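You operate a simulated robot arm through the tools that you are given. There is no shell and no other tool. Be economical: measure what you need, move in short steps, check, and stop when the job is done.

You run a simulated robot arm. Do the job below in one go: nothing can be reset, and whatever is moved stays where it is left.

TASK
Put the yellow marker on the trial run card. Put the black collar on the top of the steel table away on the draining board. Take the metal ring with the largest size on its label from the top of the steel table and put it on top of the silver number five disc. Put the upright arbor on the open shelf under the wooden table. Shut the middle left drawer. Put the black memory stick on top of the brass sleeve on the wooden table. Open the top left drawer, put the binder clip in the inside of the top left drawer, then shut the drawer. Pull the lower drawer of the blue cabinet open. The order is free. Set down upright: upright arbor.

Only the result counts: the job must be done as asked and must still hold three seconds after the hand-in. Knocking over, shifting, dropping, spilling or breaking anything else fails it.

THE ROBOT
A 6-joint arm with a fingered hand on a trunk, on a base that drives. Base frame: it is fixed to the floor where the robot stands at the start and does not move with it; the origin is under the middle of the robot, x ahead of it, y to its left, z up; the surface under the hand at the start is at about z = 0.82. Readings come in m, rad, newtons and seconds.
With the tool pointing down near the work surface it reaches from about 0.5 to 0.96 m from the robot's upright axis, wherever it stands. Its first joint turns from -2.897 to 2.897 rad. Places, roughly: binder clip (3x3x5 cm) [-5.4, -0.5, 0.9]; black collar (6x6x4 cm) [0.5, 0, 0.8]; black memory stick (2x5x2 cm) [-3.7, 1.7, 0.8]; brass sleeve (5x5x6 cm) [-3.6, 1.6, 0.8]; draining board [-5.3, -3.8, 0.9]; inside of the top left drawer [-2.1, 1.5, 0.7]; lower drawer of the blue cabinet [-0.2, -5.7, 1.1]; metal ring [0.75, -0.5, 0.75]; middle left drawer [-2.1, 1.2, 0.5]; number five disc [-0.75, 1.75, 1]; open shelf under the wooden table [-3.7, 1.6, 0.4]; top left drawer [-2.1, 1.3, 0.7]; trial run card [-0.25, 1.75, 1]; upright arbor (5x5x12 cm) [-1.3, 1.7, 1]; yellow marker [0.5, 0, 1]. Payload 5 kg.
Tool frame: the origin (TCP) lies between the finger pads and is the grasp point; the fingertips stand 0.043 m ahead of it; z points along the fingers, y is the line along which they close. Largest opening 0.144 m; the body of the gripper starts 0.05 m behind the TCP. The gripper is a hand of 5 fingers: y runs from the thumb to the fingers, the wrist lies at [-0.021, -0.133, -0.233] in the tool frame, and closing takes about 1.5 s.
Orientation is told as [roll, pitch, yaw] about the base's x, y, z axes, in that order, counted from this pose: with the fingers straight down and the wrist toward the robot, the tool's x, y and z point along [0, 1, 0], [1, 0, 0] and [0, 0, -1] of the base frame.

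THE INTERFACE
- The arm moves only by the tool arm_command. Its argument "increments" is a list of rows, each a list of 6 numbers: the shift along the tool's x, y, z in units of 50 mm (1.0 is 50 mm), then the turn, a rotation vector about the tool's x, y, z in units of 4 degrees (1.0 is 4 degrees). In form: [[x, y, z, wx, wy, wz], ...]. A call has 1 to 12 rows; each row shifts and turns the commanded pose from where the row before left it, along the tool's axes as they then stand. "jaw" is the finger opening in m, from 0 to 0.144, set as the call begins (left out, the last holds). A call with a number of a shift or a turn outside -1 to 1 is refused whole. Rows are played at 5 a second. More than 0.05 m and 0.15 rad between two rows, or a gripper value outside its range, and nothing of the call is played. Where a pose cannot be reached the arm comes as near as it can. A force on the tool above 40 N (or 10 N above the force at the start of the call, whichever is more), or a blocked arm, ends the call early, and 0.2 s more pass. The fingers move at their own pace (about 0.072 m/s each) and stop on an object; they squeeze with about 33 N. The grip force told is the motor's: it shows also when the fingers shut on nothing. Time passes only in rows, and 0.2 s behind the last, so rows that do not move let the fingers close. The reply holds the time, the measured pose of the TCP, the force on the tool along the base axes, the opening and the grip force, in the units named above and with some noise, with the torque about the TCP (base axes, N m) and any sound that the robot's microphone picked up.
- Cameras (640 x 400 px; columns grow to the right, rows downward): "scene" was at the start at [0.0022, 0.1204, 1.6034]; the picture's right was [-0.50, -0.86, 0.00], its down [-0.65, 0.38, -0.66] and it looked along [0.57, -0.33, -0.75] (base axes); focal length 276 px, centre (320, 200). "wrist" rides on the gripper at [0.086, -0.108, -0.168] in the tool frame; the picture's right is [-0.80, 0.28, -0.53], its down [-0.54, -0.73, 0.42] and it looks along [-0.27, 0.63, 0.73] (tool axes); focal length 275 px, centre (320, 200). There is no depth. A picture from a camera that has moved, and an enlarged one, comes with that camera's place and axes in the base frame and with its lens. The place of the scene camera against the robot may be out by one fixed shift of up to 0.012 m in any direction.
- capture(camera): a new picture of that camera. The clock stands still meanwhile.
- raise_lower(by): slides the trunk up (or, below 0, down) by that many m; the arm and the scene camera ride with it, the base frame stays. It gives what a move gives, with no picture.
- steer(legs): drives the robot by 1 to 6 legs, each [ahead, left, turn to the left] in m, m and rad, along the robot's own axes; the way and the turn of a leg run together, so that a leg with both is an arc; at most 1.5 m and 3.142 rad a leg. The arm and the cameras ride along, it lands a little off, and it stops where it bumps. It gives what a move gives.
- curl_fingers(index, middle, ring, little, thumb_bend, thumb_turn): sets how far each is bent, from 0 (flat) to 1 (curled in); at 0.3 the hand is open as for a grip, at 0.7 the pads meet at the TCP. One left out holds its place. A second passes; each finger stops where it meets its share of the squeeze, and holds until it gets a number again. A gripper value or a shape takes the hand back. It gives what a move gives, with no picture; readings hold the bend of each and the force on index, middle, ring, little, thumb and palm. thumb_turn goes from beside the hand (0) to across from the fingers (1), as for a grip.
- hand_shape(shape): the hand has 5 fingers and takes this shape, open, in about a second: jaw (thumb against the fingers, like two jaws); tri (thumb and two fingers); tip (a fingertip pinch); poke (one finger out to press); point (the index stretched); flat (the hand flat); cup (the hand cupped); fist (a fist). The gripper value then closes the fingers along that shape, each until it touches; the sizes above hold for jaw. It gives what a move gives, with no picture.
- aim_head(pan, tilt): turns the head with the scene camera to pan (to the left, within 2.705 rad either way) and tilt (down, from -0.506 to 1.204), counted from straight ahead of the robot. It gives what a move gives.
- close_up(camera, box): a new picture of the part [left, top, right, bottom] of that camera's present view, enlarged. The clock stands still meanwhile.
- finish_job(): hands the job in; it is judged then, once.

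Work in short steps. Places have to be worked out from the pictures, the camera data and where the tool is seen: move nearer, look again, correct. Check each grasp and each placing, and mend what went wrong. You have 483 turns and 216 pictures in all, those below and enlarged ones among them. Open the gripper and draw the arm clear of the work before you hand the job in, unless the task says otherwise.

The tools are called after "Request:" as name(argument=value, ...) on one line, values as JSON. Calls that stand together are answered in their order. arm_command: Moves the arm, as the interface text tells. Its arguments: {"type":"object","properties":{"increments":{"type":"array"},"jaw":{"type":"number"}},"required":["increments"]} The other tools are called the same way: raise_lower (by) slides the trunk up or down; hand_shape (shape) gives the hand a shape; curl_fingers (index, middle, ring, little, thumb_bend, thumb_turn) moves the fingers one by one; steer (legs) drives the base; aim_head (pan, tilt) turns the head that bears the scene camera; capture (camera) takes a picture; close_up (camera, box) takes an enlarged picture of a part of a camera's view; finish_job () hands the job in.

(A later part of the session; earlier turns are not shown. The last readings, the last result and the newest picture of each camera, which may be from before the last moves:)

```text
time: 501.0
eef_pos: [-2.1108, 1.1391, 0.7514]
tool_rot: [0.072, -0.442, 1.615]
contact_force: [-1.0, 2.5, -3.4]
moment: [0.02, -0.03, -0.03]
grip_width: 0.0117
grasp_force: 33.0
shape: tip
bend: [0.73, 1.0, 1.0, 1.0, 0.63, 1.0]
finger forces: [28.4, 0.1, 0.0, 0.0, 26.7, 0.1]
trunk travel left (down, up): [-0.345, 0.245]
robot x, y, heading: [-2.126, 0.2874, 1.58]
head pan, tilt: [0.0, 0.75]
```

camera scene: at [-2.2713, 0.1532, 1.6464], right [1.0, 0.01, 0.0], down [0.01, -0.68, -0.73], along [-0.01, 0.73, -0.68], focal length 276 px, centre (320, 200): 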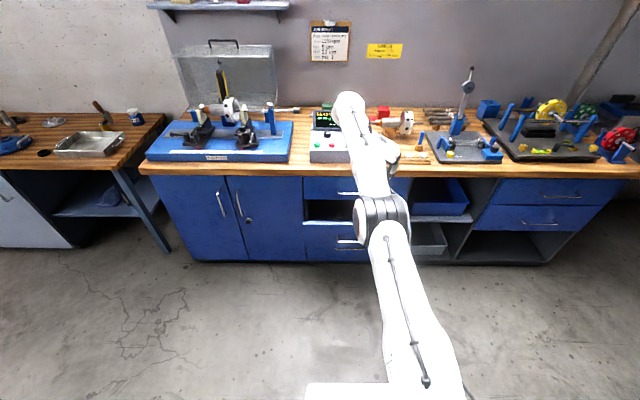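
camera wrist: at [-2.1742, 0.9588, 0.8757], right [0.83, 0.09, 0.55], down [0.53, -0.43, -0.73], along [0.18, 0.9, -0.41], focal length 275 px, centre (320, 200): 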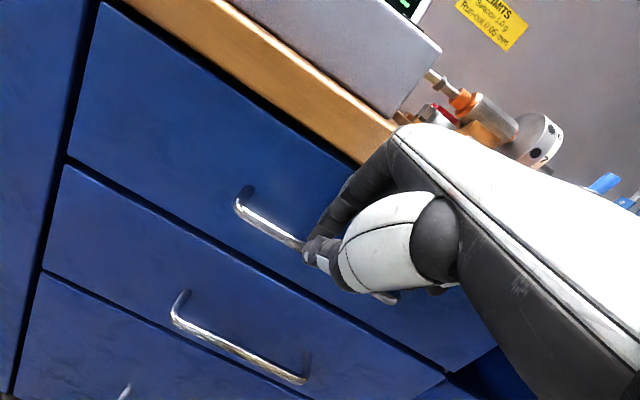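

Bar gripped (28/27 N). I pull back by driving the base.

Request:
steer(legs=[[-0.12, 0, 0]])

Request:
steer(legs=[[-0.13, 0, 0]])

Request:
capture(camera="wrist")

```text
time: 502.2
eef_pos: [-2.1093, 1.019, 0.7521]
tool_rot: [0.073, -0.443, 1.615]
contact_force: [0.0, 0.5, -4.2]
moment: [-0.1, 0.0, -0.04]
grip_width: 0.0114
grasp_force: 32.6
shape: tip
bend: [0.73, 1.0, 1.0, 1.0, 0.63, 1.0]
finger forces: [29.4, 0.0, 0.1, 0.1, 30.4, 0.0]
trunk travel left (down, up): [-0.345, 0.245]
robot x, y, heading: [-2.1266, 0.1656, 1.584]
head pan, tilt: [0.0, 0.75]
```

```text
time: 503.5
eef_pos: [-2.1085, 0.8901, 0.7528]
tool_rot: [0.072, -0.441, 1.619]
contact_force: [-0.4, 0.0, -3.4]
moment: [-0.09, 0.03, 0.0]
grip_width: 0.0114
grasp_force: 32.9
shape: tip
bend: [0.73, 1.0, 1.0, 1.0, 0.63, 1.0]
finger forces: [29.4, 0.0, 0.1, 0.0, 30.2, 0.0]
trunk travel left (down, up): [-0.345, 0.245]
robot x, y, heading: [-2.125, 0.0365, 1.588]
head pan, tilt: [0.0, 0.75]
```

```text
36 pictures are left
camera wrist: at [-2.1747, 0.714, 0.8609], right [0.83, 0.09, 0.55], down [0.53, -0.43, -0.73], along [0.17, 0.9, -0.41], focal length 275 px, centre (320, 200)
```

wrist: 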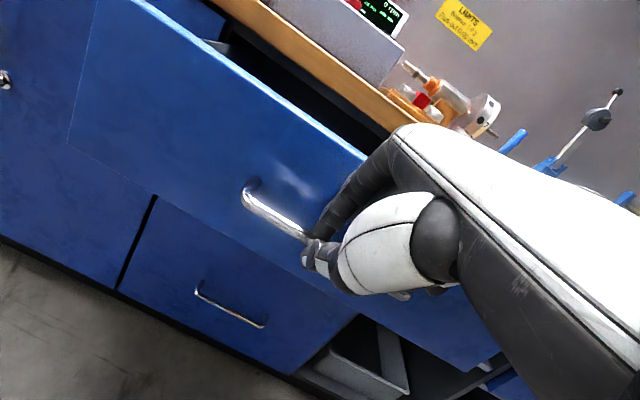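

The drawer is open ~25 cm. I release the handle, withdraw, square the hand and set off for the binder clip.

Request:
arm_command(increments=[[0, 0, 0, 0, 0, 0], [0, 0, 0, 0, 0, 0], [0, 0, 0, 0, 0, 0], [0, 0, -0.5, 0, 0, 0], [0, 0, -0.9, 0, 0, 0], [0, 0, -0.9, 0, 0, 0], [0, 0, 0, 0, 0, 0]], jaw=0.06)

Request:
steer(legs=[[-0.3, 0, 0]])

Request:
raise_lower(by=0.2)

Request:
arm_command(increments=[[0, 0, 0, 1, -0.2, 0], [0, 0, 0, 1, -0.2, 0], [0, 0, 0, 1, -0.2, 0], [0, 0, 0, 1, -0.2, 0], [0, 0, 0, 1, -0.1, 0], [0, 0, 0, 1, 0, 0], [0, 0, 0, 0.3, 0, 0]])

Request:
steer(legs=[[0, 0, 1.56], [1.2, 0.1, 0], [1.0, 0.1, 0]])

Request:
aim_head(pan=0.0, tilt=0.45)

Request:
capture(camera="scene")

```text
time: 505.1
eef_pos: [-2.097, 0.8418, 0.8555]
tool_rot: [0.07, -0.443, 1.619]
contact_force: [0.8, -0.9, -0.4]
moment: [-0.01, -0.04, 0.0]
grip_width: 0.0599
grasp_force: 0.0
shape: tip
bend: [0.73, 0.98, 0.99, 0.99, 0.72, 1.0]
finger forces: [0.0, 0.0, 0.0, 0.0, 0.0, 0.1]
trunk travel left (down, up): [-0.345, 0.245]
robot x, y, heading: [-2.1258, 0.0352, 1.587]
head pan, tilt: [0.0, 0.75]
```

```text
time: 507.1
eef_pos: [-2.095, 0.5373, 0.8538]
tool_rot: [0.071, -0.442, 1.622]
contact_force: [-1.0, 0.9, 0.8]
moment: [-0.03, 0.04, 0.0]
grip_width: 0.0596
grasp_force: 0.2
shape: tip
bend: [0.73, 0.98, 0.99, 0.99, 0.72, 1.0]
finger forces: [0.0, 0.0, 0.1, 0.0, 0.0, 0.0]
trunk travel left (down, up): [-0.345, 0.245]
robot x, y, heading: [-2.1197, -0.2658, 1.592]
head pan, tilt: [0.0, 0.75]
```

```text
time: 509.3
eef_pos: [-2.0932, 0.5373, 1.0544]
tool_rot: [0.07, -0.444, 1.621]
contact_force: [0.6, 0.0, 0.8]
moment: [-0.02, 0.0, 0.04]
grip_width: 0.0594
grasp_force: 0.1
shape: tip
bend: [0.73, 0.98, 0.99, 0.99, 0.72, 1.0]
finger forces: [0.0, 0.0, 0.0, 0.0, 0.0, 0.1]
trunk travel left (down, up): [-0.545, 0.045]
robot x, y, heading: [-2.1184, -0.2671, 1.593]
head pan, tilt: [0.0, 0.75]
```

```text
time: 510.9
eef_pos: [-2.0939, 0.5377, 1.0544]
tool_rot: [0.004, -0.004, 1.634]
contact_force: [0.4, 0.5, 0.3]
moment: [-0.01, 0.0, 0.0]
grip_width: 0.0599
grasp_force: 0.0
shape: tip
bend: [0.73, 0.98, 0.99, 0.99, 0.72, 1.0]
finger forces: [0.0, 0.0, 0.1, 0.1, 0.0, 0.0]
trunk travel left (down, up): [-0.545, 0.045]
robot x, y, heading: [-2.1193, -0.2672, 1.592]
head pan, tilt: [0.0, 0.75]
```

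```text
time: 525.5
eef_pos: [-5.1096, -0.3961, 1.0554]
tool_rot: [0.003, -0.003, -3.103]
contact_force: [-0.6, -0.2, 0.9]
moment: [0.04, 0.01, -0.01]
grip_width: 0.0599
grasp_force: 0.0
shape: tip
bend: [0.73, 0.98, 0.99, 0.99, 0.72, 1.0]
finger forces: [0.0, 0.0, 0.1, 0.0, 0.0, 0.0]
trunk travel left (down, up): [-0.545, 0.045]
robot x, y, heading: [-4.2994, -0.4409, 3.135]
head pan, tilt: [0.0, 0.75]
```

```text
time: 526.3
eef_pos: [-5.1085, -0.3958, 1.054]
tool_rot: [0.004, -0.005, -3.1]
contact_force: [-0.2, -0.8, -0.3]
moment: [-0.01, 0.0, 0.01]
grip_width: 0.0597
grasp_force: 0.0
shape: tip
bend: [0.73, 0.98, 0.99, 0.99, 0.72, 1.0]
finger forces: [0.0, 0.0, 0.1, 0.0, 0.0, 0.0]
trunk travel left (down, up): [-0.545, 0.045]
robot x, y, heading: [-4.3059, -0.4401, 3.135]
head pan, tilt: [0.0, 0.45]
```

```text
35 pictures are left
camera scene: at [-4.3426, -0.5937, 1.6577], right [0.01, 1.0, 0.0], down [0.44, 0.0, -0.9], along [-0.9, 0.0, -0.44], focal length 276 px, centre (320, 200)
```

scene: 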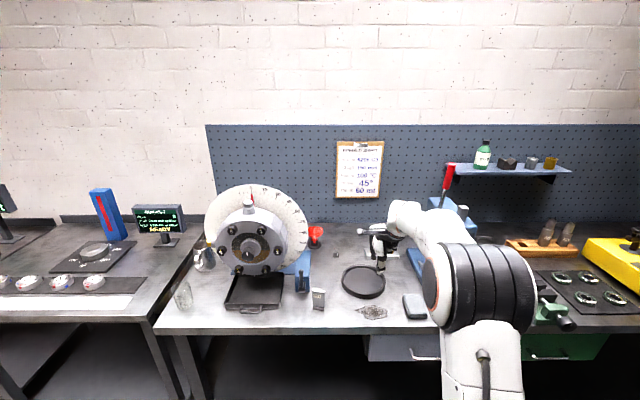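

Request:
close_up(camera="scene", box=[270, 220, 450, 330])

```text
3.56 times, centred on (360, 275) of scene
camera zoom: at [-4.3426, -0.5937, 1.6577], right [0.01, 1.0, 0.0], down [0.44, 0.0, -0.9], along [-0.9, 0.0, -0.44], focal length 980 px, centre (178, -67)
```

zoom: 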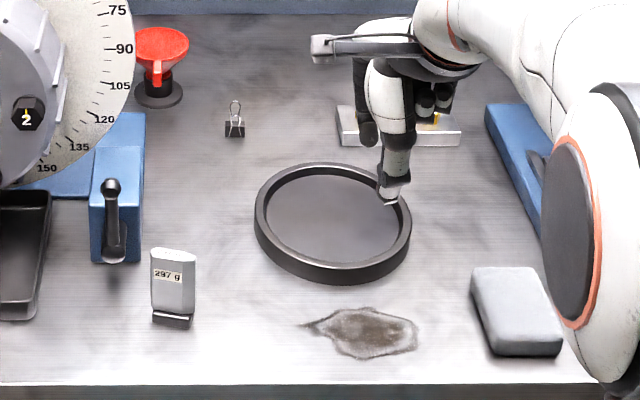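

The binder clip stands upright near [-5.37, -0.52]. I turn the hand 90° (to pinch its flat ends) and move over it.

Request:
arm_command(increments=[[0, 0, 0, 0, 0, 1], [0, 0, 0, 0, 0, 1], [0, 0, 0, 0, 0, 1], [0, 0, 0, 0, 0, 1], [0, 0, 0, 0, 0, 1], [0, 0, 0, 0, 0, 1], [0, 0, 0, 0, 0, 1], [0, 0, 0, 0, 0, 1], [0, 0, 0, 0, 0, 1], [0, 0, 0, 0, 0, 1], [0, 0, 0, 0, 0, 1], [0, 0, 0, 0, 0, 1]])

Request:
arm_command(increments=[[0, 0, 0, 0, 0, 1], [0, 0, 0, 0, 0, 1], [0, 0, 0, 0, 0, 1], [0, 0, 0, 0, 0, 1], [0, 0, 0, 0, 0, 1], [0, 0, 0, 0, 0, 1], [0, 0, 0, 0, 0, 1], [0, 0, 0, 0, 0, 1], [0, 0, 0, 0, 0, 1], [0, 0, 0, 0, 0, 1], [0, 0, 0, 0, 0, 1], [0, 0, 0, 0, 0, 0]], jaw=0.07)

Request:
steer(legs=[[0.25, 0.124, 0]])

Request:
capture(camera="wrist")

```text
time: 528.9
eef_pos: [-5.1078, -0.3957, 1.0547]
tool_rot: [0.006, 0.001, 2.343]
contact_force: [0.3, 0.1, 0.2]
moment: [0.0, -0.03, 0.01]
grip_width: 0.0597
grasp_force: 0.2
shape: tip
bend: [0.73, 0.98, 0.99, 0.99, 0.72, 1.0]
finger forces: [0.0, 0.0, 0.0, 0.0, 0.0, 0.0]
trunk travel left (down, up): [-0.545, 0.045]
robot x, y, heading: [-4.3043, -0.4423, 3.134]
head pan, tilt: [0.0, 0.45]
```

```text
time: 531.5
eef_pos: [-5.1089, -0.3959, 1.0562]
tool_rot: [0.003, 0.004, 1.576]
contact_force: [-0.8, 0.5, -0.2]
moment: [-0.02, -0.01, 0.0]
grip_width: 0.0695
grasp_force: 0.0
shape: tip
bend: [0.73, 0.98, 0.99, 0.99, 0.71, 1.0]
finger forces: [0.1, 0.0, 0.1, 0.0, 0.0, 0.1]
trunk travel left (down, up): [-0.545, 0.045]
robot x, y, heading: [-4.3052, -0.4403, 3.131]
head pan, tilt: [0.0, 0.45]
```

```text
time: 533.5
eef_pos: [-5.363, -0.5167, 1.055]
tool_rot: [0.003, 0.004, 1.571]
contact_force: [-0.9, 0.0, -1.1]
moment: [0.01, 0.0, 0.01]
grip_width: 0.0696
grasp_force: 0.1
shape: tip
bend: [0.73, 0.98, 0.99, 0.99, 0.71, 1.0]
finger forces: [0.0, 0.0, 0.1, 0.1, 0.0, 0.0]
trunk travel left (down, up): [-0.545, 0.045]
robot x, y, heading: [-4.5557, -0.5645, 3.135]
head pan, tilt: [0.0, 0.45]
```

```text
33 pictures are left
camera wrist: at [-5.4476, -0.6247, 1.222], right [0.8, 0.29, 0.53], down [0.54, -0.73, -0.42], along [0.26, 0.62, -0.74], focal length 275 px, centre (320, 200)
```

wrist: 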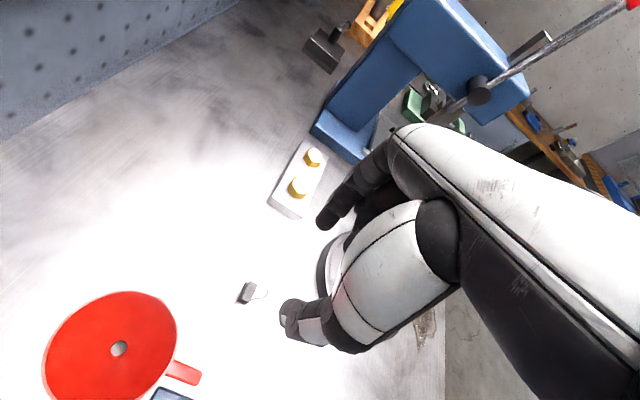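

The clip is right below the TCP (offset ~4 mm). I lower 12 cm and check.

Request:
raise_lower(by=-0.115)

Request:
close_up(camera="wrist", box=[220, 180, 400, 360])

```text
time: 534.9
eef_pos: [-5.3619, -0.5119, 0.943]
tool_rot: [0.009, 0.006, 1.57]
contact_force: [-0.5, 0.6, -0.6]
moment: [-0.04, 0.0, 0.0]
grip_width: 0.0697
grasp_force: 0.1
shape: tip
bend: [0.73, 0.98, 0.99, 0.99, 0.71, 1.0]
finger forces: [0.0, 0.0, 0.0, 0.0, 0.0, 0.0]
trunk travel left (down, up): [-0.43, 0.16]
robot x, y, heading: [-4.555, -0.5644, 3.134]
head pan, tilt: [0.0, 0.45]
```

```text
2.22 times, centred on (310, 270) of wrist
camera zoom: at [-5.4465, -0.6192, 1.1116], right [0.8, 0.29, 0.52], down [0.54, -0.73, -0.42], along [0.26, 0.62, -0.74], focal length 612 px, centre (342, 44)
```

zoom: 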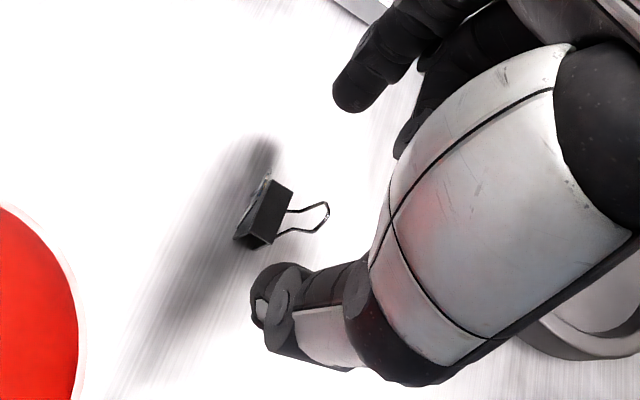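

Slight shift of 9 mm toward −y, then lower to table contact.

Request:
arm_command(increments=[[0.1, -0.18, 0, 0, 0, 0], [0, 0, 0, 0, 0, 0]])

Request:
raise_lower(by=-0.02)

Request:
raise_lower(by=-0.008)

Request:
raise_lower(by=-0.006)

Request:
raise_lower(by=-0.005)

```text
time: 535.5
eef_pos: [-5.364, -0.5143, 0.9456]
tool_rot: [0.013, 0.011, 1.562]
contact_force: [-0.1, -0.3, 0.1]
moment: [-0.03, 0.05, -0.02]
grip_width: 0.0692
grasp_force: 0.0
shape: tip
bend: [0.73, 0.98, 0.99, 0.99, 0.71, 1.0]
finger forces: [0.1, 0.0, 0.0, 0.0, 0.0, 0.0]
trunk travel left (down, up): [-0.43, 0.16]
robot x, y, heading: [-4.559, -0.5646, 3.134]
head pan, tilt: [0.0, 0.45]
```

```text
time: 536.2
eef_pos: [-5.3682, -0.5103, 0.9414]
tool_rot: [0.036, 0.015, 1.562]
contact_force: [-0.1, -0.6, 0.0]
moment: [-0.01, -0.02, 0.02]
grip_width: 0.0696
grasp_force: 0.1
shape: tip
bend: [0.73, 0.98, 0.99, 0.99, 0.71, 1.0]
finger forces: [0.0, 0.1, 0.1, 0.0, 0.0, 0.0]
trunk travel left (down, up): [-0.41, 0.18]
robot x, y, heading: [-4.5606, -0.5633, 3.134]
head pan, tilt: [0.0, 0.45]
```

```text
time: 536.8
eef_pos: [-5.3681, -0.5062, 0.9342]
tool_rot: [0.043, 0.015, 1.556]
contact_force: [0.2, -0.3, 0.1]
moment: [0.01, 0.0, 0.0]
grip_width: 0.0699
grasp_force: 0.0
shape: tip
bend: [0.73, 0.98, 0.99, 0.99, 0.71, 1.0]
finger forces: [0.0, 0.0, 0.0, 0.0, 0.0, 0.0]
trunk travel left (down, up): [-0.402, 0.188]
robot x, y, heading: [-4.5586, -0.5679, 3.132]
head pan, tilt: [0.0, 0.45]
```

```text
time: 537.3
eef_pos: [-5.369, -0.504, 0.9319]
tool_rot: [0.046, 0.018, 1.555]
contact_force: [-0.3, 0.6, -0.6]
moment: [0.0, 0.01, 0.02]
grip_width: 0.0696
grasp_force: 0.1
shape: tip
bend: [0.73, 0.98, 0.99, 0.99, 0.71, 1.0]
finger forces: [0.0, 0.0, 0.0, 0.0, 0.1, 0.1]
trunk travel left (down, up): [-0.396, 0.194]
robot x, y, heading: [-4.556, -0.5627, 3.126]
head pan, tilt: [0.0, 0.45]
```

```text
time: 537.8
eef_pos: [-5.3677, -0.5033, 0.9292]
tool_rot: [0.05, 0.017, 1.552]
contact_force: [0.7, -0.8, -0.2]
moment: [0.02, -0.02, -0.01]
grip_width: 0.0699
grasp_force: 0.0
shape: tip
bend: [0.73, 0.98, 0.99, 0.99, 0.71, 1.0]
finger forces: [0.0, 0.1, 0.0, 0.0, 0.1, 0.0]
trunk travel left (down, up): [-0.391, 0.199]
robot x, y, heading: [-4.5597, -0.5643, 3.129]
head pan, tilt: [0.0, 0.45]
```

The arm itself (elbow-low branch) is resting on the table edge, so the hand can't descend. I raise at once, back off, and flip the elbow up as before.

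Request:
raise_lower(by=0.12)

Request:
steer(legs=[[-0.7, 0, 0]])

Request:
arm_command(increments=[[0, 0, 1, 0, 0, 0], [0, 0, 1, 0, 0, 0], [0, 0, 1, 0, 0, 0], [0, 0, 1, 0, 0, 0], [0, 0, 1, 0, 0, 0], [0, 0, 1, 0, 0, 0], [0, 0, 1, 0, 0, 0], [0, 0, 1, 0, 0, 0], [-1, 0, 0, 0, 0, 0], [-1, 0, 0, 0, 0, 0], [-1, 0, 0, 0, 0, 0], [-1, 0, 0, 0, 0, 0]])

Request:
capture(camera="scene")

```text
time: 539.3
eef_pos: [-5.3677, -0.5251, 1.0203]
tool_rot: [0.004, 0.004, 1.573]
contact_force: [-0.1, 0.7, -0.7]
moment: [-0.04, 0.0, 0.01]
grip_width: 0.07
grasp_force: 0.1
shape: tip
bend: [0.73, 0.98, 0.99, 0.99, 0.71, 1.0]
finger forces: [0.0, 0.0, 0.1, 0.0, 0.0, 0.0]
trunk travel left (down, up): [-0.511, 0.079]
robot x, y, heading: [-4.559, -0.5659, 3.133]
head pan, tilt: [0.0, 0.45]
```

```text
time: 543.1
eef_pos: [-4.6734, -0.5268, 1.0217]
tool_rot: [0.004, 0.005, 1.564]
contact_force: [0.5, -0.6, -0.4]
moment: [0.02, -0.01, 0.0]
grip_width: 0.0698
grasp_force: 0.0
shape: tip
bend: [0.73, 0.98, 0.99, 0.99, 0.71, 1.0]
finger forces: [0.1, 0.0, 0.0, 0.1, 0.0, 0.0]
trunk travel left (down, up): [-0.511, 0.079]
robot x, y, heading: [-3.8661, -0.5702, 3.128]
head pan, tilt: [0.0, 0.45]
```

```text
time: 545.8
eef_pos: [-4.6617, -0.5314, 0.6143]
tool_rot: [0.003, 0.003, 1.564]
contact_force: [0.0, 1.2, -0.3]
moment: [0.0, 0.05, -0.02]
grip_width: 0.0698
grasp_force: 0.0
shape: tip
bend: [0.73, 0.98, 0.99, 0.99, 0.71, 1.0]
finger forces: [0.1, 0.1, 0.1, 0.1, 0.1, 0.1]
out of reach, approached as far as the arm can: row 8, 9, 10, 11, 12
trunk travel left (down, up): [-0.511, 0.079]
robot x, y, heading: [-3.8664, -0.5726, 3.125]
head pan, tilt: [0.0, 0.45]
```

```text
31 pictures are left
camera scene: at [-3.9053, -0.7235, 1.6237], right [0.02, 1.0, 0.0], down [0.44, -0.01, -0.9], along [-0.9, 0.01, -0.44], focal length 276 px, centre (320, 200)
```

scene: 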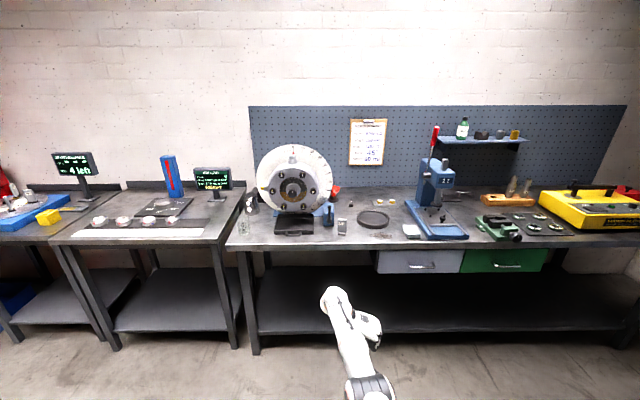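

It is now about straight. I push further down and inward to get past the singularity.

Request:
arm_command(increments=[[-0.3, 0, 0.9, 0, 0, 0], [-0.3, 0, 0.9, 0, 0, 0], [-0.5, 0, 0.8, 0, 0, 0], [-0.8, 0, 0.5, 0, 0, 0], [-0.9, 0, 0.2, 0, 0, 0], [-1, 0, 0, 0, 0, 0], [-1, 0, 0, 0, 0, 0], [-1, 0, 0, 0, 0, 0]])

Request:
arm_command(increments=[[-0.7, 0, -0.5, 0, 0, 0], [-0.7, 0, -0.5, 0, 0, 0], [-0.3, 0, -0.9, 0, 0, 0], [-0.3, 0, -0.9, 0, 0, 0], [0, 0, 0, 0, 0, 0]])

```text
time: 547.5
eef_pos: [-4.6035, -0.5613, 0.4933]
tool_rot: [0.002, 0.003, 1.562]
contact_force: [0.1, 0.1, -0.3]
moment: [-0.06, -0.01, 0.0]
grip_width: 0.0698
grasp_force: 0.1
shape: tip
bend: [0.73, 0.98, 0.99, 0.99, 0.71, 1.0]
finger forces: [0.0, 0.0, 0.0, 0.0, 0.0, 0.0]
out of reach, approached as far as the arm can: row 2, 4, 5, 6, 7, 8
trunk travel left (down, up): [-0.511, 0.079]
robot x, y, heading: [-3.8644, -0.5721, 3.125]
head pan, tilt: [0.0, 0.45]
```

```text
time: 548.8
eef_pos: [-4.6001, -0.5743, 0.4937]
tool_rot: [0.004, 0.002, 1.563]
contact_force: [-0.2, -0.1, -1.1]
moment: [-0.02, 0.02, -0.03]
grip_width: 0.07
grasp_force: 0.0
shape: tip
bend: [0.73, 0.98, 0.99, 0.99, 0.71, 1.0]
finger forces: [0.0, 0.0, 0.1, 0.1, 0.1, 0.0]
out of reach, approached as far as the arm can: row 1, 2, 3, 4
trunk travel left (down, up): [-0.511, 0.079]
robot x, y, heading: [-3.8692, -0.5705, 3.129]
head pan, tilt: [0.0, 0.45]
```

Stuck at the straight pose. I rotate back to the neutral roll here (which previously allowed the flip).

Request:
arm_command(increments=[[0, 0, 0, 0, 0, -1], [0, 0, 0, 0, 0, -1], [0, 0, 0, 0, 0, -1], [0, 0, 0, 0, 0, -1], [0, 0, 0, 0, 0, -1], [0, 0, 0, 0, 0, -1], [0, 0, 0, 0, 0, -1], [0, 0, 0, 0, 0, -1], [0, 0, 0, 0, 0, -1], [0, 0, 0, 0, 0, -1], [0, 0, 0, 0, 0, -1], [0, 0, 0, 0, 0, -1]])

Request:
arm_command(increments=[[0, 0, 0, 0, 0, -1], [0, 0, 0, 0, 0, -1], [0, 0, 0, 0, 0, -1], [0, 0, 0, 0, 0, -1], [0, 0, 0, 0, 0, -1], [0, 0, 0, 0, 0, -1], [0, 0, 0, 0, 0, -1], [0, 0, 0, 0, 0, -1], [0, 0, 0, 0, 0, -1], [0, 0, 0, 0, 0, -1], [0, -0.8, 0, 0, 0, 0], [0, -0.8, 0, 0, 0, 0]])

Request:
arm_command(increments=[[0, -0.5, -0.7, 0, 0, 0], [0, -0.3, -0.9, 0, 0, 0], [0, 0, -1, 0, 0, 0], [0, 0, -1, 0, 0, 0], [0, 0, -1, 0, 0, 0], [0, 0, -1, 0, 0, 0], [0, 0, -1, 0, 0, 0], [0, 0, 0, 0, 0, 0]])

Request:
capture(camera="scene")

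```text
time: 551.4
eef_pos: [-4.6993, -0.5957, 0.4944]
tool_rot: [0.004, 0.002, 2.404]
contact_force: [0.6, 1.0, -0.1]
moment: [0.0, 0.01, 0.01]
grip_width: 0.07
grasp_force: 0.0
shape: tip
bend: [0.73, 0.98, 0.99, 0.99, 0.71, 1.0]
finger forces: [0.0, 0.0, 0.1, 0.0, 0.1, 0.1]
out of reach, approached as far as the arm can: row 1, 2, 3, 4, 5, 6, 7, 8, 9, 10, 11, 12
trunk travel left (down, up): [-0.511, 0.079]
robot x, y, heading: [-3.8675, -0.5752, 3.134]
head pan, tilt: [0.0, 0.45]
```

```text
time: 554.0
eef_pos: [-4.729, -0.5985, 0.495]
tool_rot: [0.002, -0.002, 3.1]
contact_force: [0.2, 0.6, -0.3]
moment: [0.0, -0.01, -0.02]
grip_width: 0.0699
grasp_force: 0.0
shape: tip
bend: [0.73, 0.98, 0.99, 0.99, 0.71, 1.0]
finger forces: [0.0, 0.1, 0.0, 0.0, 0.1, 0.1]
out of reach, approached as far as the arm can: row 1, 2, 3, 4, 5, 7, 11, 12
trunk travel left (down, up): [-0.511, 0.079]
robot x, y, heading: [-3.8664, -0.5712, 3.122]
head pan, tilt: [0.0, 0.45]
```

```text
time: 555.8
eef_pos: [-4.7039, -0.5963, 0.8004]
tool_rot: [-0.027, -0.037, 3.076]
contact_force: [0.1, 0.9, 1.0]
moment: [0.02, -0.02, 0.04]
grip_width: 0.0698
grasp_force: 0.1
shape: tip
bend: [0.73, 0.98, 0.99, 0.99, 0.71, 1.0]
finger forces: [0.1, 0.0, 0.0, 0.0, 0.0, 0.0]
out of reach, approached as far as the arm can: row 1, 2
trunk travel left (down, up): [-0.511, 0.079]
robot x, y, heading: [-3.8649, -0.5764, 3.128]
head pan, tilt: [0.0, 0.45]
```

```text
30 pictures are left
camera scene: at [-3.9049, -0.7236, 1.6237], right [0.02, 1.0, 0.0], down [0.43, -0.01, -0.9], along [-0.9, 0.01, -0.43], focal length 276 px, centre (320, 200)
```

scene: 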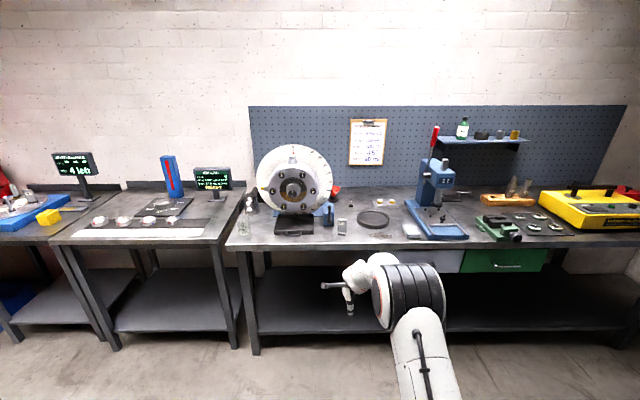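

Elbow-up is restored. I raise the hand, keep it at moderate reach, and roll +90° again.

Request:
arm_command(increments=[[0, -0.2, -0.9, 0.3, 0.3, 0], [0, -0.2, -0.9, 0.3, 0.1, 0], [0, -0.2, -0.9, 0, 0, 0], [0, -0.2, -0.9, 0, 0, 0], [0, -0.2, -0.9, 0, 0, 0], [0, 0, -0.5, 0, 0, 0], [0, 0, 0, 0, 0, 1], [0, 0, 0, 0, 0, 1], [0, 0, 0, 0, 0, 1], [0, 0, 0, 0, 0, 1], [0, 0, 0, 0, 0, 1], [0, 0, 0, 0, 0, 1]])

Request:
arm_command(increments=[[0, 0, 0, 0, 0, 1], [0, 0, 0, 0, 0, 1], [0, 0, 0, 0, 0, 1], [0, 0, 0, 0, 0, 1], [0, 0, 0, 0, 0, 1], [0, 0, 0, 0, 0, 1], [0, 0, 0, 0, 0, 1], [0, 0, 0, 0, 0, 1], [0, 0, 0, 0, 0, 1], [0, 0, 0, 0, 0, 1], [0, 0, 0, 0, 0, 1], [0, 0, 0, 0, 0, 1]])

Request:
arm_command(increments=[[0, 0, 0, 0, 0, 1], [0, 0, 0, 0, 0, 1], [0, 0, 0, 0, 0, 1], [0, 0, 0, 0, 0, 0.8], [0, 0, 0, 0, 0, 0]])

```text
time: 558.4
eef_pos: [-4.6535, -0.603, 1.0485]
tool_rot: [-0.002, 0.005, 2.654]
contact_force: [0.1, 0.4, -0.4]
moment: [0.0, 0.04, -0.01]
grip_width: 0.07
grasp_force: 0.1
shape: tip
bend: [0.73, 0.98, 0.99, 0.99, 0.71, 1.0]
finger forces: [0.1, 0.0, 0.0, 0.0, 0.0, 0.1]
trunk travel left (down, up): [-0.511, 0.079]
robot x, y, heading: [-3.8669, -0.5724, 3.127]
head pan, tilt: [0.0, 0.45]
```

```text
time: 561.0
eef_pos: [-4.6539, -0.6029, 1.0489]
tool_rot: [-0.004, 0.002, 1.816]
contact_force: [-0.2, -0.6, 0.3]
moment: [0.0, 0.02, 0.01]
grip_width: 0.0699
grasp_force: 0.1
shape: tip
bend: [0.73, 0.98, 0.99, 0.99, 0.71, 1.0]
finger forces: [0.0, 0.1, 0.0, 0.0, 0.0, 0.1]
trunk travel left (down, up): [-0.511, 0.079]
robot x, y, heading: [-3.8659, -0.5702, 3.128]
head pan, tilt: [0.0, 0.45]
```

```text
time: 562.1
eef_pos: [-4.6529, -0.603, 1.0485]
tool_rot: [-0.004, 0.0, 1.551]
contact_force: [-0.3, -0.5, -0.2]
moment: [-0.03, 0.02, 0.0]
grip_width: 0.0701
grasp_force: 0.1
shape: tip
bend: [0.73, 0.98, 0.99, 0.99, 0.71, 1.0]
finger forces: [0.0, 0.1, 0.0, 0.0, 0.0, 0.0]
trunk travel left (down, up): [-0.511, 0.079]
robot x, y, heading: [-3.8664, -0.5741, 3.125]
head pan, tilt: [0.0, 0.45]
```

Now drive back over the clip.

Request:
steer(legs=[[0.7, -0.07, 0]])

Request:
raise_lower(by=-0.1)

Request:
close_up(camera="wrist", box=[160, 180, 400, 400])

```text
time: 565.9
eef_pos: [-5.3379, -0.5247, 1.0493]
tool_rot: [-0.004, 0.0, 1.553]
contact_force: [0.1, -1.1, 0.7]
moment: [-0.02, -0.04, -0.03]
grip_width: 0.0698
grasp_force: 0.1
shape: tip
bend: [0.73, 0.98, 0.99, 0.99, 0.71, 1.0]
finger forces: [0.0, 0.0, 0.0, 0.0, 0.1, 0.1]
trunk travel left (down, up): [-0.511, 0.079]
robot x, y, heading: [-4.5502, -0.4913, 3.128]
head pan, tilt: [0.0, 0.45]
```

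```text
time: 567.3
eef_pos: [-5.3371, -0.5185, 0.9548]
tool_rot: [0.0, 0.005, 1.548]
contact_force: [0.1, 0.3, -0.1]
moment: [0.01, -0.01, -0.02]
grip_width: 0.07
grasp_force: 0.1
shape: tip
bend: [0.73, 0.98, 0.99, 0.99, 0.71, 1.0]
finger forces: [0.0, 0.0, 0.0, 0.1, 0.1, 0.1]
trunk travel left (down, up): [-0.411, 0.179]
robot x, y, heading: [-4.5492, -0.488, 3.124]
head pan, tilt: [0.0, 0.45]
```

```text
1.82 times, centred on (280, 290) of wrist
camera zoom: at [-5.4245, -0.6232, 1.1218], right [0.8, 0.27, 0.53], down [0.52, -0.74, -0.42], along [0.28, 0.62, -0.74], focal length 500 px, centre (393, 36)
```

zoom: 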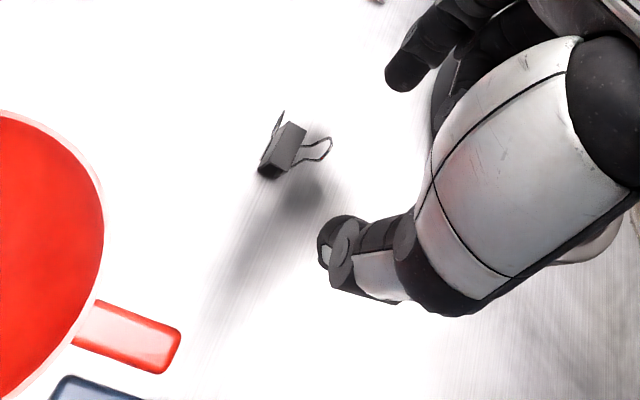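

The clip is at [-5.366, -0.521]. I raise the trunk 6 cm (to keep the arm off the table) and do the rest with the arm: 3 cm forward, then down.

Request:
raise_lower(by=0.07)

Request:
arm_command(increments=[[0.58, 0, 0, 0, 0, 0], [0, 0, 0.7, 0, 0, 0], [0, 0, 0.7, 0, 0, 0], [0, 0, 0.5, 0, 0, 0], [0, 0, 0, 0, 0, 0]])

Request:
close_up(camera="wrist", box=[200, 180, 400, 380])

```text
time: 568.3
eef_pos: [-5.3376, -0.5246, 1.0182]
tool_rot: [-0.005, -0.001, 1.553]
contact_force: [-0.5, -0.7, 0.1]
moment: [0.01, -0.03, -0.02]
grip_width: 0.0699
grasp_force: 0.1
shape: tip
bend: [0.73, 0.98, 0.99, 0.99, 0.71, 1.0]
finger forces: [0.0, 0.0, 0.0, 0.0, 0.0, 0.0]
trunk travel left (down, up): [-0.481, 0.109]
robot x, y, heading: [-4.5466, -0.4914, 3.128]
head pan, tilt: [0.0, 0.45]
```

```text
time: 569.5
eef_pos: [-5.355, -0.5163, 0.9335]
tool_rot: [0.007, 0.011, 1.546]
contact_force: [1.1, 1.3, 0.9]
moment: [0.04, -0.01, 0.02]
grip_width: 0.0699
grasp_force: 0.0
shape: tip
bend: [0.73, 0.98, 0.99, 0.99, 0.71, 1.0]
finger forces: [0.0, 0.1, 0.0, 0.1, 0.0, 0.0]
out of reach, approached as far as the arm can: row 1
trunk travel left (down, up): [-0.481, 0.109]
robot x, y, heading: [-4.55, -0.4926, 3.125]
head pan, tilt: [0.0, 0.45]
```

```text
2.00 times, centred on (300, 280) of wrist
camera zoom: at [-5.4416, -0.6215, 1.1014], right [0.81, 0.27, 0.53], down [0.52, -0.74, -0.42], along [0.28, 0.61, -0.74], focal length 551 px, centre (360, 40)
```

zoom: 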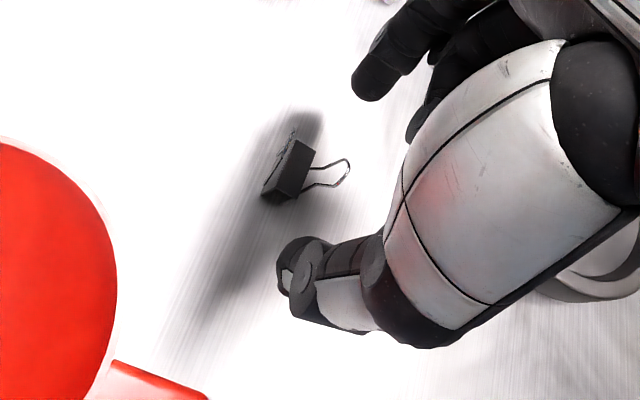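

The lateral drift shows the wrist/forearm is brushing the big dial wheel on the left. I raise and back away; I'll use the opposite roll (wrist to the right) instead.

Request:
arm_command(increments=[[0, 0.1, -0.8, 0, 0, 0], [0, 0.2, -0.8, 0, 0, 0], [0, 0, -0.6, 0, 0, 0], [0, 0, 0, 0, 0, 0]])

Request:
steer(legs=[[-0.45, -0.05, 0]])

Request:
arm_command(increments=[[0, 0, 0, 0, 0, -1], [0, 0, 0, 0, 0, -1], [0, 0, 0, 0, 0, -1], [0, 0, 0, 0, 0, -1], [0, 0, 0, 0, 0, -1], [0, 0, 0, 0, 0, -1], [0, 0, 0, 0, 0, -1], [0, 0, 0, 0, 0, -1], [0, 0, 0, 0, 0, -1], [0, 0, 0, 0, 0, -1], [0, 0, 0, 0, 0, -1], [0, 0, 0, 0, 0, -1]])

Request:
arm_command(increments=[[0, 0, 0, 0, 0, -1], [0, 0, 0, 0, 0, -1], [0, 0, 0, 0, 0, -1], [0, 0, 0, 0, 0, -1], [0, 0, 0, 0, 0, -1], [0, 0, 0, 0, 0, -1], [0, 0, 0, 0, 0, -1], [0, 0, 0, 0, 0, -1], [0, 0, 0, 0, 0, -1], [0, 0, 0, 0, 0, -1], [0, 0, 0, 0, 0, -1], [0, 0, 0, 0, 0, -1]])

Request:
arm_command(increments=[[0, 0, 0, 0, 0, -1], [0, 0, 0, 0, 0, -1], [0, 0, 0, 0, 0, -1], [0, 0, 0, 0, 0, -1], [0, 0, 0, 0, 0, -1], [0, 0, 0, 0, 0, -1], [0, 0, 0, 0, 0, -1], [0, 0, 0, 0, 0, -1], [0, 0, 0, 0, 0, -1], [0, 0, 0, 0, 0, -1], [0, 0, 0, 0, 0, -1], [0, 0, 0, 0, 0, -1]])

```text
time: 570.5
eef_pos: [-5.3531, -0.5084, 1.0345]
tool_rot: [-0.003, 0.001, 1.553]
contact_force: [0.9, -0.2, -0.3]
moment: [0.01, 0.0, 0.01]
grip_width: 0.0699
grasp_force: 0.0
shape: tip
bend: [0.73, 0.98, 0.99, 0.99, 0.71, 1.0]
finger forces: [0.0, 0.0, 0.1, 0.1, 0.0, 0.0]
trunk travel left (down, up): [-0.481, 0.109]
robot x, y, heading: [-4.5503, -0.4892, 3.125]
head pan, tilt: [0.0, 0.45]
```

```text
time: 573.3
eef_pos: [-4.9035, -0.4692, 1.0344]
tool_rot: [-0.004, 0.001, 1.557]
contact_force: [-0.1, -0.1, -0.3]
moment: [-0.03, 0.01, -0.02]
grip_width: 0.07
grasp_force: 0.1
shape: tip
bend: [0.73, 0.98, 0.99, 0.99, 0.71, 1.0]
finger forces: [0.0, 0.1, 0.0, 0.0, 0.1, 0.1]
trunk travel left (down, up): [-0.481, 0.109]
robot x, y, heading: [-4.1048, -0.4494, 3.135]
head pan, tilt: [0.0, 0.45]
```

```text
time: 575.9
eef_pos: [-4.9948, -0.487, 1.0602]
tool_rot: [-0.004, 0.006, 2.398]
contact_force: [1.2, 0.2, -0.1]
moment: [-0.01, -0.02, -0.01]
grip_width: 0.0697
grasp_force: 0.0
shape: tip
bend: [0.73, 0.98, 0.99, 0.99, 0.71, 1.0]
finger forces: [0.0, 0.1, 0.1, 0.0, 0.0, 0.1]
out of reach, approached as far as the arm can: row 1, 2, 3, 4, 5, 6, 7, 8, 9, 10, 11, 12
trunk travel left (down, up): [-0.481, 0.109]
robot x, y, heading: [-4.1007, -0.4481, 3.135]
head pan, tilt: [0.0, 0.45]
```

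```text
time: 578.5
eef_pos: [-5.0195, -0.4904, 1.0687]
tool_rot: [0.001, 0.004, -3.048]
contact_force: [-0.5, 0.2, -0.5]
moment: [0.02, 0.0, 0.01]
grip_width: 0.0698
grasp_force: 0.1
shape: tip
bend: [0.73, 0.98, 0.99, 0.99, 0.71, 1.0]
finger forces: [0.0, 0.1, 0.0, 0.1, 0.0, 0.1]
out of reach, approached as far as the arm can: row 1, 2, 3, 4, 5, 7
trunk travel left (down, up): [-0.481, 0.109]
robot x, y, heading: [-4.1008, -0.4502, 3.134]
head pan, tilt: [0.0, 0.45]
```

```text
time: 581.1
eef_pos: [-4.9543, -0.4942, 1.0501]
tool_rot: [0.003, 0.0, -2.209]
contact_force: [-0.2, 1.0, 0.1]
moment: [-0.01, -0.03, 0.04]
grip_width: 0.0702
grasp_force: 0.0
shape: tip
bend: [0.73, 0.98, 0.99, 0.99, 0.71, 1.0]
finger forces: [0.0, 0.0, 0.0, 0.1, 0.1, 0.1]
out of reach, approached as far as the arm can: row 2, 3, 5, 6, 7, 8, 9, 10, 11, 12
trunk travel left (down, up): [-0.481, 0.109]
robot x, y, heading: [-4.0993, -0.4476, 3.131]
head pan, tilt: [0.0, 0.45]
```

Continue the roll the last 36°.

Request:
arm_command(increments=[[0, 0, 0, 0, 0, -1], [0, 0, 0, 0, 0, -1], [0, 0, 0, 0, 0, -1], [0, 0, 0, 0, 0, -1], [0, 0, 0, 0, 0, -1], [0, 0, 0, 0, 0, -1], [0, 0, 0, 0, 0, -1], [0, 0, 0, 0, 0, -1], [0, 0, 0, 0, 0, -1], [0, 0, 0, 0, 0, 0]])

Request:
capture(camera="scene")

```text
time: 583.3
eef_pos: [-4.8784, -0.5034, 1.0264]
tool_rot: [0.003, -0.002, -1.581]
contact_force: [-0.2, -0.4, -0.2]
moment: [-0.03, 0.01, 0.0]
grip_width: 0.0701
grasp_force: 0.0
shape: tip
bend: [0.73, 0.98, 0.99, 0.99, 0.71, 1.0]
finger forces: [0.1, 0.0, 0.0, 0.0, 0.0, 0.1]
out of reach, approached as far as the arm can: row 1, 2, 3, 4, 5, 6, 7, 8, 9
trunk travel left (down, up): [-0.481, 0.109]
robot x, y, heading: [-4.1004, -0.4477, 3.134]
head pan, tilt: [0.0, 0.45]
```

```text
27 pictures are left
camera scene: at [-4.1385, -0.6002, 1.5937], right [0.01, 1.0, 0.0], down [0.44, 0.0, -0.9], along [-0.9, 0.01, -0.44], focal length 276 px, centre (320, 200)
```

scene: 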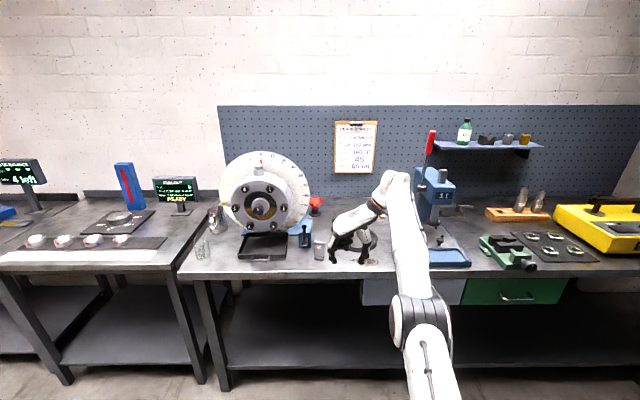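

The roll is fine but the arm is elbow-low again (it would rest on this table). I back off, return to neutral while lowering, and flip the elbow up once more.

Request:
steer(legs=[[-0.4, 0, 0]])

Request:
arm_command(increments=[[0, 0, 0.6, 0, 0, 1], [0, 0, 0.6, 0, 0, 1], [0, 0, 0.6, 0, 0, 1], [0, 0, 0.6, 0, 0, 1], [0, 0, 0.6, 0, 0, 1], [0, 0, 0.6, 0, 0, 1], [0, 0, 0.6, 0, 0, 1], [0, 0, 0.6, 0, 0, 1], [0, 0, 0.6, 0, 0, 1], [0, 0, 0.6, 0, 0, 1], [0, 0, 0.6, 0, 0, 1], [0, 0, 0.6, 0, 0, 1]])

Request:
arm_command(increments=[[0, 0, 0.6, 0, 0, 1], [0, 0, 0.6, 0, 0, 1], [0, 0, 0.6, 0, 0, 1], [0, 0, 0.6, 0, 0, 1], [0, 0, 0.4, 0, 0, 1], [0, 0, 0, 0, 0, 1], [0, 0, 0, 0, 0, 1], [0, 0, 0, 0, 0, 1], [0, 0, 0, 0, 0, 1], [0, -0.8, 0, 0, 0, 1], [0, -0.8, 0, 0, 0, 0.4], [0, -0.8, 0, 0, 0, 0]])

Request:
arm_command(increments=[[0, -0.5, -0.7, 0, 0, 0], [0, -0.3, -0.9, 0, 0, 0], [0, -0.1, -0.9, 0, 0, 0], [0, 0, -1, 0, 0, 0], [0, 0, -1, 0, 0, 0], [0, 0, -1, 0, 0, 0], [0, 0, -1, 0, 0, 0], [0, 0, 0, 0, 0, 0]])

Request:
capture(camera="scene")

```text
time: 585.8
eef_pos: [-4.4781, -0.5107, 1.0262]
tool_rot: [0.002, -0.001, -1.579]
contact_force: [0.5, -0.2, 1.0]
moment: [0.03, 0.01, -0.01]
grip_width: 0.0699
grasp_force: 0.1
shape: tip
bend: [0.73, 0.98, 0.99, 0.99, 0.71, 1.0]
finger forces: [0.1, 0.0, 0.0, 0.0, 0.1, 0.0]
trunk travel left (down, up): [-0.481, 0.109]
robot x, y, heading: [-3.7012, -0.4548, 3.135]
head pan, tilt: [0.0, 0.45]
```

```text
time: 588.4
eef_pos: [-4.5886, -0.4978, 0.6738]
tool_rot: [0.003, 0.004, -2.415]
contact_force: [-0.3, 0.3, 1.4]
moment: [0.07, -0.01, 0.02]
grip_width: 0.0698
grasp_force: 0.0
shape: tip
bend: [0.73, 0.98, 0.99, 0.99, 0.71, 1.0]
finger forces: [0.0, 0.0, 0.0, 0.0, 0.0, 0.0]
out of reach, approached as far as the arm can: row 1, 2, 3, 4, 5, 6, 7, 8, 9, 10, 11
trunk travel left (down, up): [-0.481, 0.109]
robot x, y, heading: [-3.6995, -0.456, 3.133]
head pan, tilt: [0.0, 0.45]
```

```text
time: 591.0
eef_pos: [-4.4714, -0.4941, 0.5326]
tool_rot: [0.002, 0.002, 3.139]
contact_force: [24.3, 0.9, -18.4]
moment: [-0.43, 2.27, -0.43]
grip_width: 0.0695
grasp_force: 0.0
shape: tip
bend: [0.73, 0.98, 0.99, 0.99, 0.71, 1.0]
finger forces: [0.0, 0.0, 0.0, 0.0, 0.0, 0.0]
out of reach, approached as far as the arm can: row 4, 7, 8
trunk travel left (down, up): [-0.481, 0.109]
robot x, y, heading: [-3.6997, -0.4493, 3.133]
head pan, tilt: [0.0, 0.45]
```

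```text
time: 592.8
eef_pos: [-4.4308, -0.4663, 0.8382]
tool_rot: [-0.204, -0.026, -2.981]
contact_force: [1.8, -0.7, -1.5]
moment: [0.09, 0.15, 0.04]
grip_width: 0.07
grasp_force: 0.1
shape: tip
bend: [0.73, 0.98, 0.99, 0.99, 0.71, 1.0]
finger forces: [0.0, 0.0, 0.0, 0.1, 0.1, 0.0]
out of reach, approached as far as the arm can: row 6
trunk travel left (down, up): [-0.481, 0.109]
robot x, y, heading: [-3.703, -0.4522, 3.138]
head pan, tilt: [0.0, 0.45]
```

```text
26 pictures are left
camera scene: at [-3.7371, -0.6033, 1.5937], right [0.01, 1.0, 0.0], down [0.44, 0.0, -0.9], along [-0.9, 0.01, -0.44], focal length 276 px, centre (320, 200)
```

scene: 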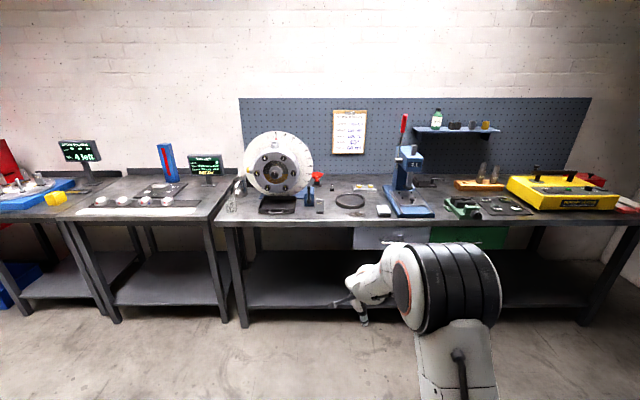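

Elbow is up. I level the hand, raise it, and roll −90° at this shorter reach.

Request:
arm_command(increments=[[0, 0, -0.9, 0.2, 0.97, 0], [0, 0, -0.9, 0.2, 0.97, 0], [0, 0, -0.9, 0, 0.97, 0], [0, 0, -0.9, 0, 0, 0], [0, 0, -0.6, 0, 0, -1], [0, 0, 0, 0, 0, -1], [0, 0, 0, 0, 0, -1], [0, 0, 0, 0, 0, -1], [0, 0, 0, 0, 0, -1], [0, 0, 0, 0, 0, -1], [0, 0, 0, 0, 0, -1], [0, 0, 0, 0, 0, -1]])

Request:
arm_command(increments=[[0, 0, 0, 0, 0, -1], [0, 0, 0, 0, 0, -1], [0, 0, 0, 0, 0, -1], [0, 0, 0, 0, 0, -1], [0, 0, 0, 0, 0, -1], [0, 0, 0, 0, 0, -1], [0, 0, 0, 0, 0, -1], [0, 0, 0, 0, 0, -1], [0, 0, 0, 0, 0, -1], [0, 0, 0, 0, 0, -1], [0, 0, 0, 0, 0, -1], [0, 0, 0, 0, 0, -1]])

```text
time: 595.4
eef_pos: [-4.4295, -0.4665, 1.0417]
tool_rot: [0.19, -0.083, -2.592]
contact_force: [-1.4, -0.3, 0.1]
moment: [0.0, 0.02, 0.0]
grip_width: 0.0699
grasp_force: 0.2
shape: tip
bend: [0.73, 0.98, 0.99, 0.99, 0.71, 1.0]
finger forces: [0.0, 0.0, 0.0, 0.0, 0.0, 0.0]
out of reach, approached as far as the arm can: row 1, 2
trunk travel left (down, up): [-0.481, 0.109]
robot x, y, heading: [-3.6984, -0.4515, 3.136]
head pan, tilt: [0.0, 0.45]
```

```text
time: 598.0
eef_pos: [-4.4288, -0.4646, 1.0417]
tool_rot: [0.069, -0.197, -1.753]
contact_force: [-1.0, -0.3, 0.1]
moment: [-0.01, 0.0, 0.01]
grip_width: 0.0699
grasp_force: 0.0
shape: tip
bend: [0.73, 0.98, 0.99, 0.99, 0.71, 1.0]
finger forces: [0.0, 0.0, 0.1, 0.1, 0.0, 0.0]
trunk travel left (down, up): [-0.481, 0.109]
robot x, y, heading: [-3.6986, -0.4522, 3.134]
head pan, tilt: [0.0, 0.45]
```

I level it, then drive so that the wrist stays on the right, and reach over the clip.

Request:
arm_command(increments=[[0, 0, 0, 0.94, -0.33, -0.83], [0, 0, 0, 0.94, -0.33, -0.83], [0, 0, 0, 0.94, -0.33, -0.83], [0, 0, 0, 0, 0, 0]])

Request:
steer(legs=[[0.86, -0.05, 0]])

Request:
arm_command(increments=[[-0.4, 0.7, 0, 0, 0, 0], [-0.4, 0.7, 0, 0, 0, 0], [-0.4, 0.7, 0, 0, 0, 0], [0, 0, 0, 0, 0, 0]])

Request:
capture(camera="wrist")

```text
time: 599.0
eef_pos: [-4.4299, -0.466, 1.0427]
tool_rot: [-0.018, -0.001, -1.575]
contact_force: [0.2, 0.3, 0.7]
moment: [0.04, -0.02, -0.01]
grip_width: 0.0699
grasp_force: 0.1
shape: tip
bend: [0.73, 0.98, 0.99, 0.99, 0.71, 1.0]
finger forces: [0.1, 0.0, 0.0, 0.0, 0.0, 0.0]
trunk travel left (down, up): [-0.481, 0.109]
robot x, y, heading: [-3.698, -0.4575, 3.133]
head pan, tilt: [0.0, 0.45]
```

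```text
time: 603.6
eef_pos: [-5.3045, -0.4009, 1.0425]
tool_rot: [-0.017, -0.003, -1.58]
contact_force: [0.0, -0.9, -0.2]
moment: [0.0, -0.02, 0.02]
grip_width: 0.0698
grasp_force: 0.0
shape: tip
bend: [0.73, 0.98, 0.99, 0.99, 0.71, 1.0]
finger forces: [0.0, 0.0, 0.0, 0.1, 0.1, 0.1]
trunk travel left (down, up): [-0.481, 0.109]
robot x, y, heading: [-4.5747, -0.3946, 3.129]
head pan, tilt: [0.0, 0.45]
```

```text
time: 604.6
eef_pos: [-5.3573, -0.5075, 1.0428]
tool_rot: [-0.017, -0.003, -1.582]
contact_force: [-1.5, -0.6, -0.6]
moment: [0.02, -0.08, 0.02]
grip_width: 0.0702
grasp_force: 0.0
shape: tip
bend: [0.73, 0.98, 0.99, 0.99, 0.71, 1.0]
finger forces: [0.0, 0.0, 0.0, 0.0, 0.1, 0.0]
out of reach, approached as far as the arm can: row 3
trunk travel left (down, up): [-0.481, 0.109]
robot x, y, heading: [-4.5783, -0.3935, 3.126]
head pan, tilt: [0.0, 0.45]
```

```text
25 pictures are left
camera wrist: at [-5.2666, -0.3992, 1.2074], right [-0.79, -0.27, 0.55], down [-0.54, 0.73, -0.42], along [-0.29, -0.63, -0.73], focal length 275 px, centre (320, 200)
```

wrist: 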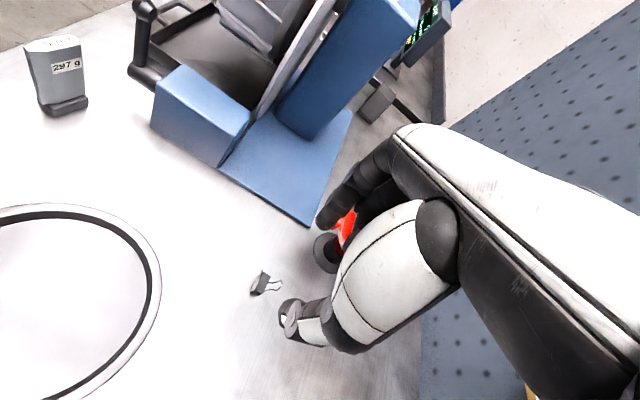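

Clip is right there, ~9 mm off. I descend with the arm, correcting the offset, watching for drift.

Request:
arm_command(increments=[[-0.05, 0.19, 0.6, 0, 0, 0], [0, 0, 0.6, 0, 0, 0], [0, 0, 0.6, 0, 0, 0], [0, 0, 0.3, 0, 0, 0], [0, 0, 0, 0, 0, 0]])

Request:
close_up(camera="wrist", box=[220, 180, 400, 360])

```text
time: 605.8
eef_pos: [-5.3605, -0.5157, 0.9384]
tool_rot: [-0.02, -0.003, -1.581]
contact_force: [0.1, -0.1, 0.4]
moment: [0.02, 0.01, -0.04]
grip_width: 0.07
grasp_force: 0.1
shape: tip
bend: [0.73, 0.98, 0.99, 0.99, 0.71, 1.0]
finger forces: [0.1, 0.1, 0.0, 0.1, 0.0, 0.0]
trunk travel left (down, up): [-0.481, 0.109]
robot x, y, heading: [-4.5731, -0.3932, 3.13]
head pan, tilt: [0.0, 0.45]
```

```text
2.22 times, centred on (310, 270) of wrist
camera zoom: at [-5.2701, -0.4084, 1.1021], right [-0.79, -0.27, 0.55], down [-0.54, 0.73, -0.41], along [-0.29, -0.63, -0.72], focal length 612 px, centre (342, 44)
```

zoom: 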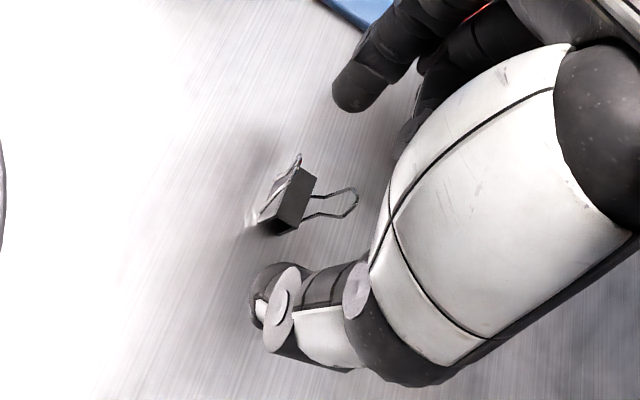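

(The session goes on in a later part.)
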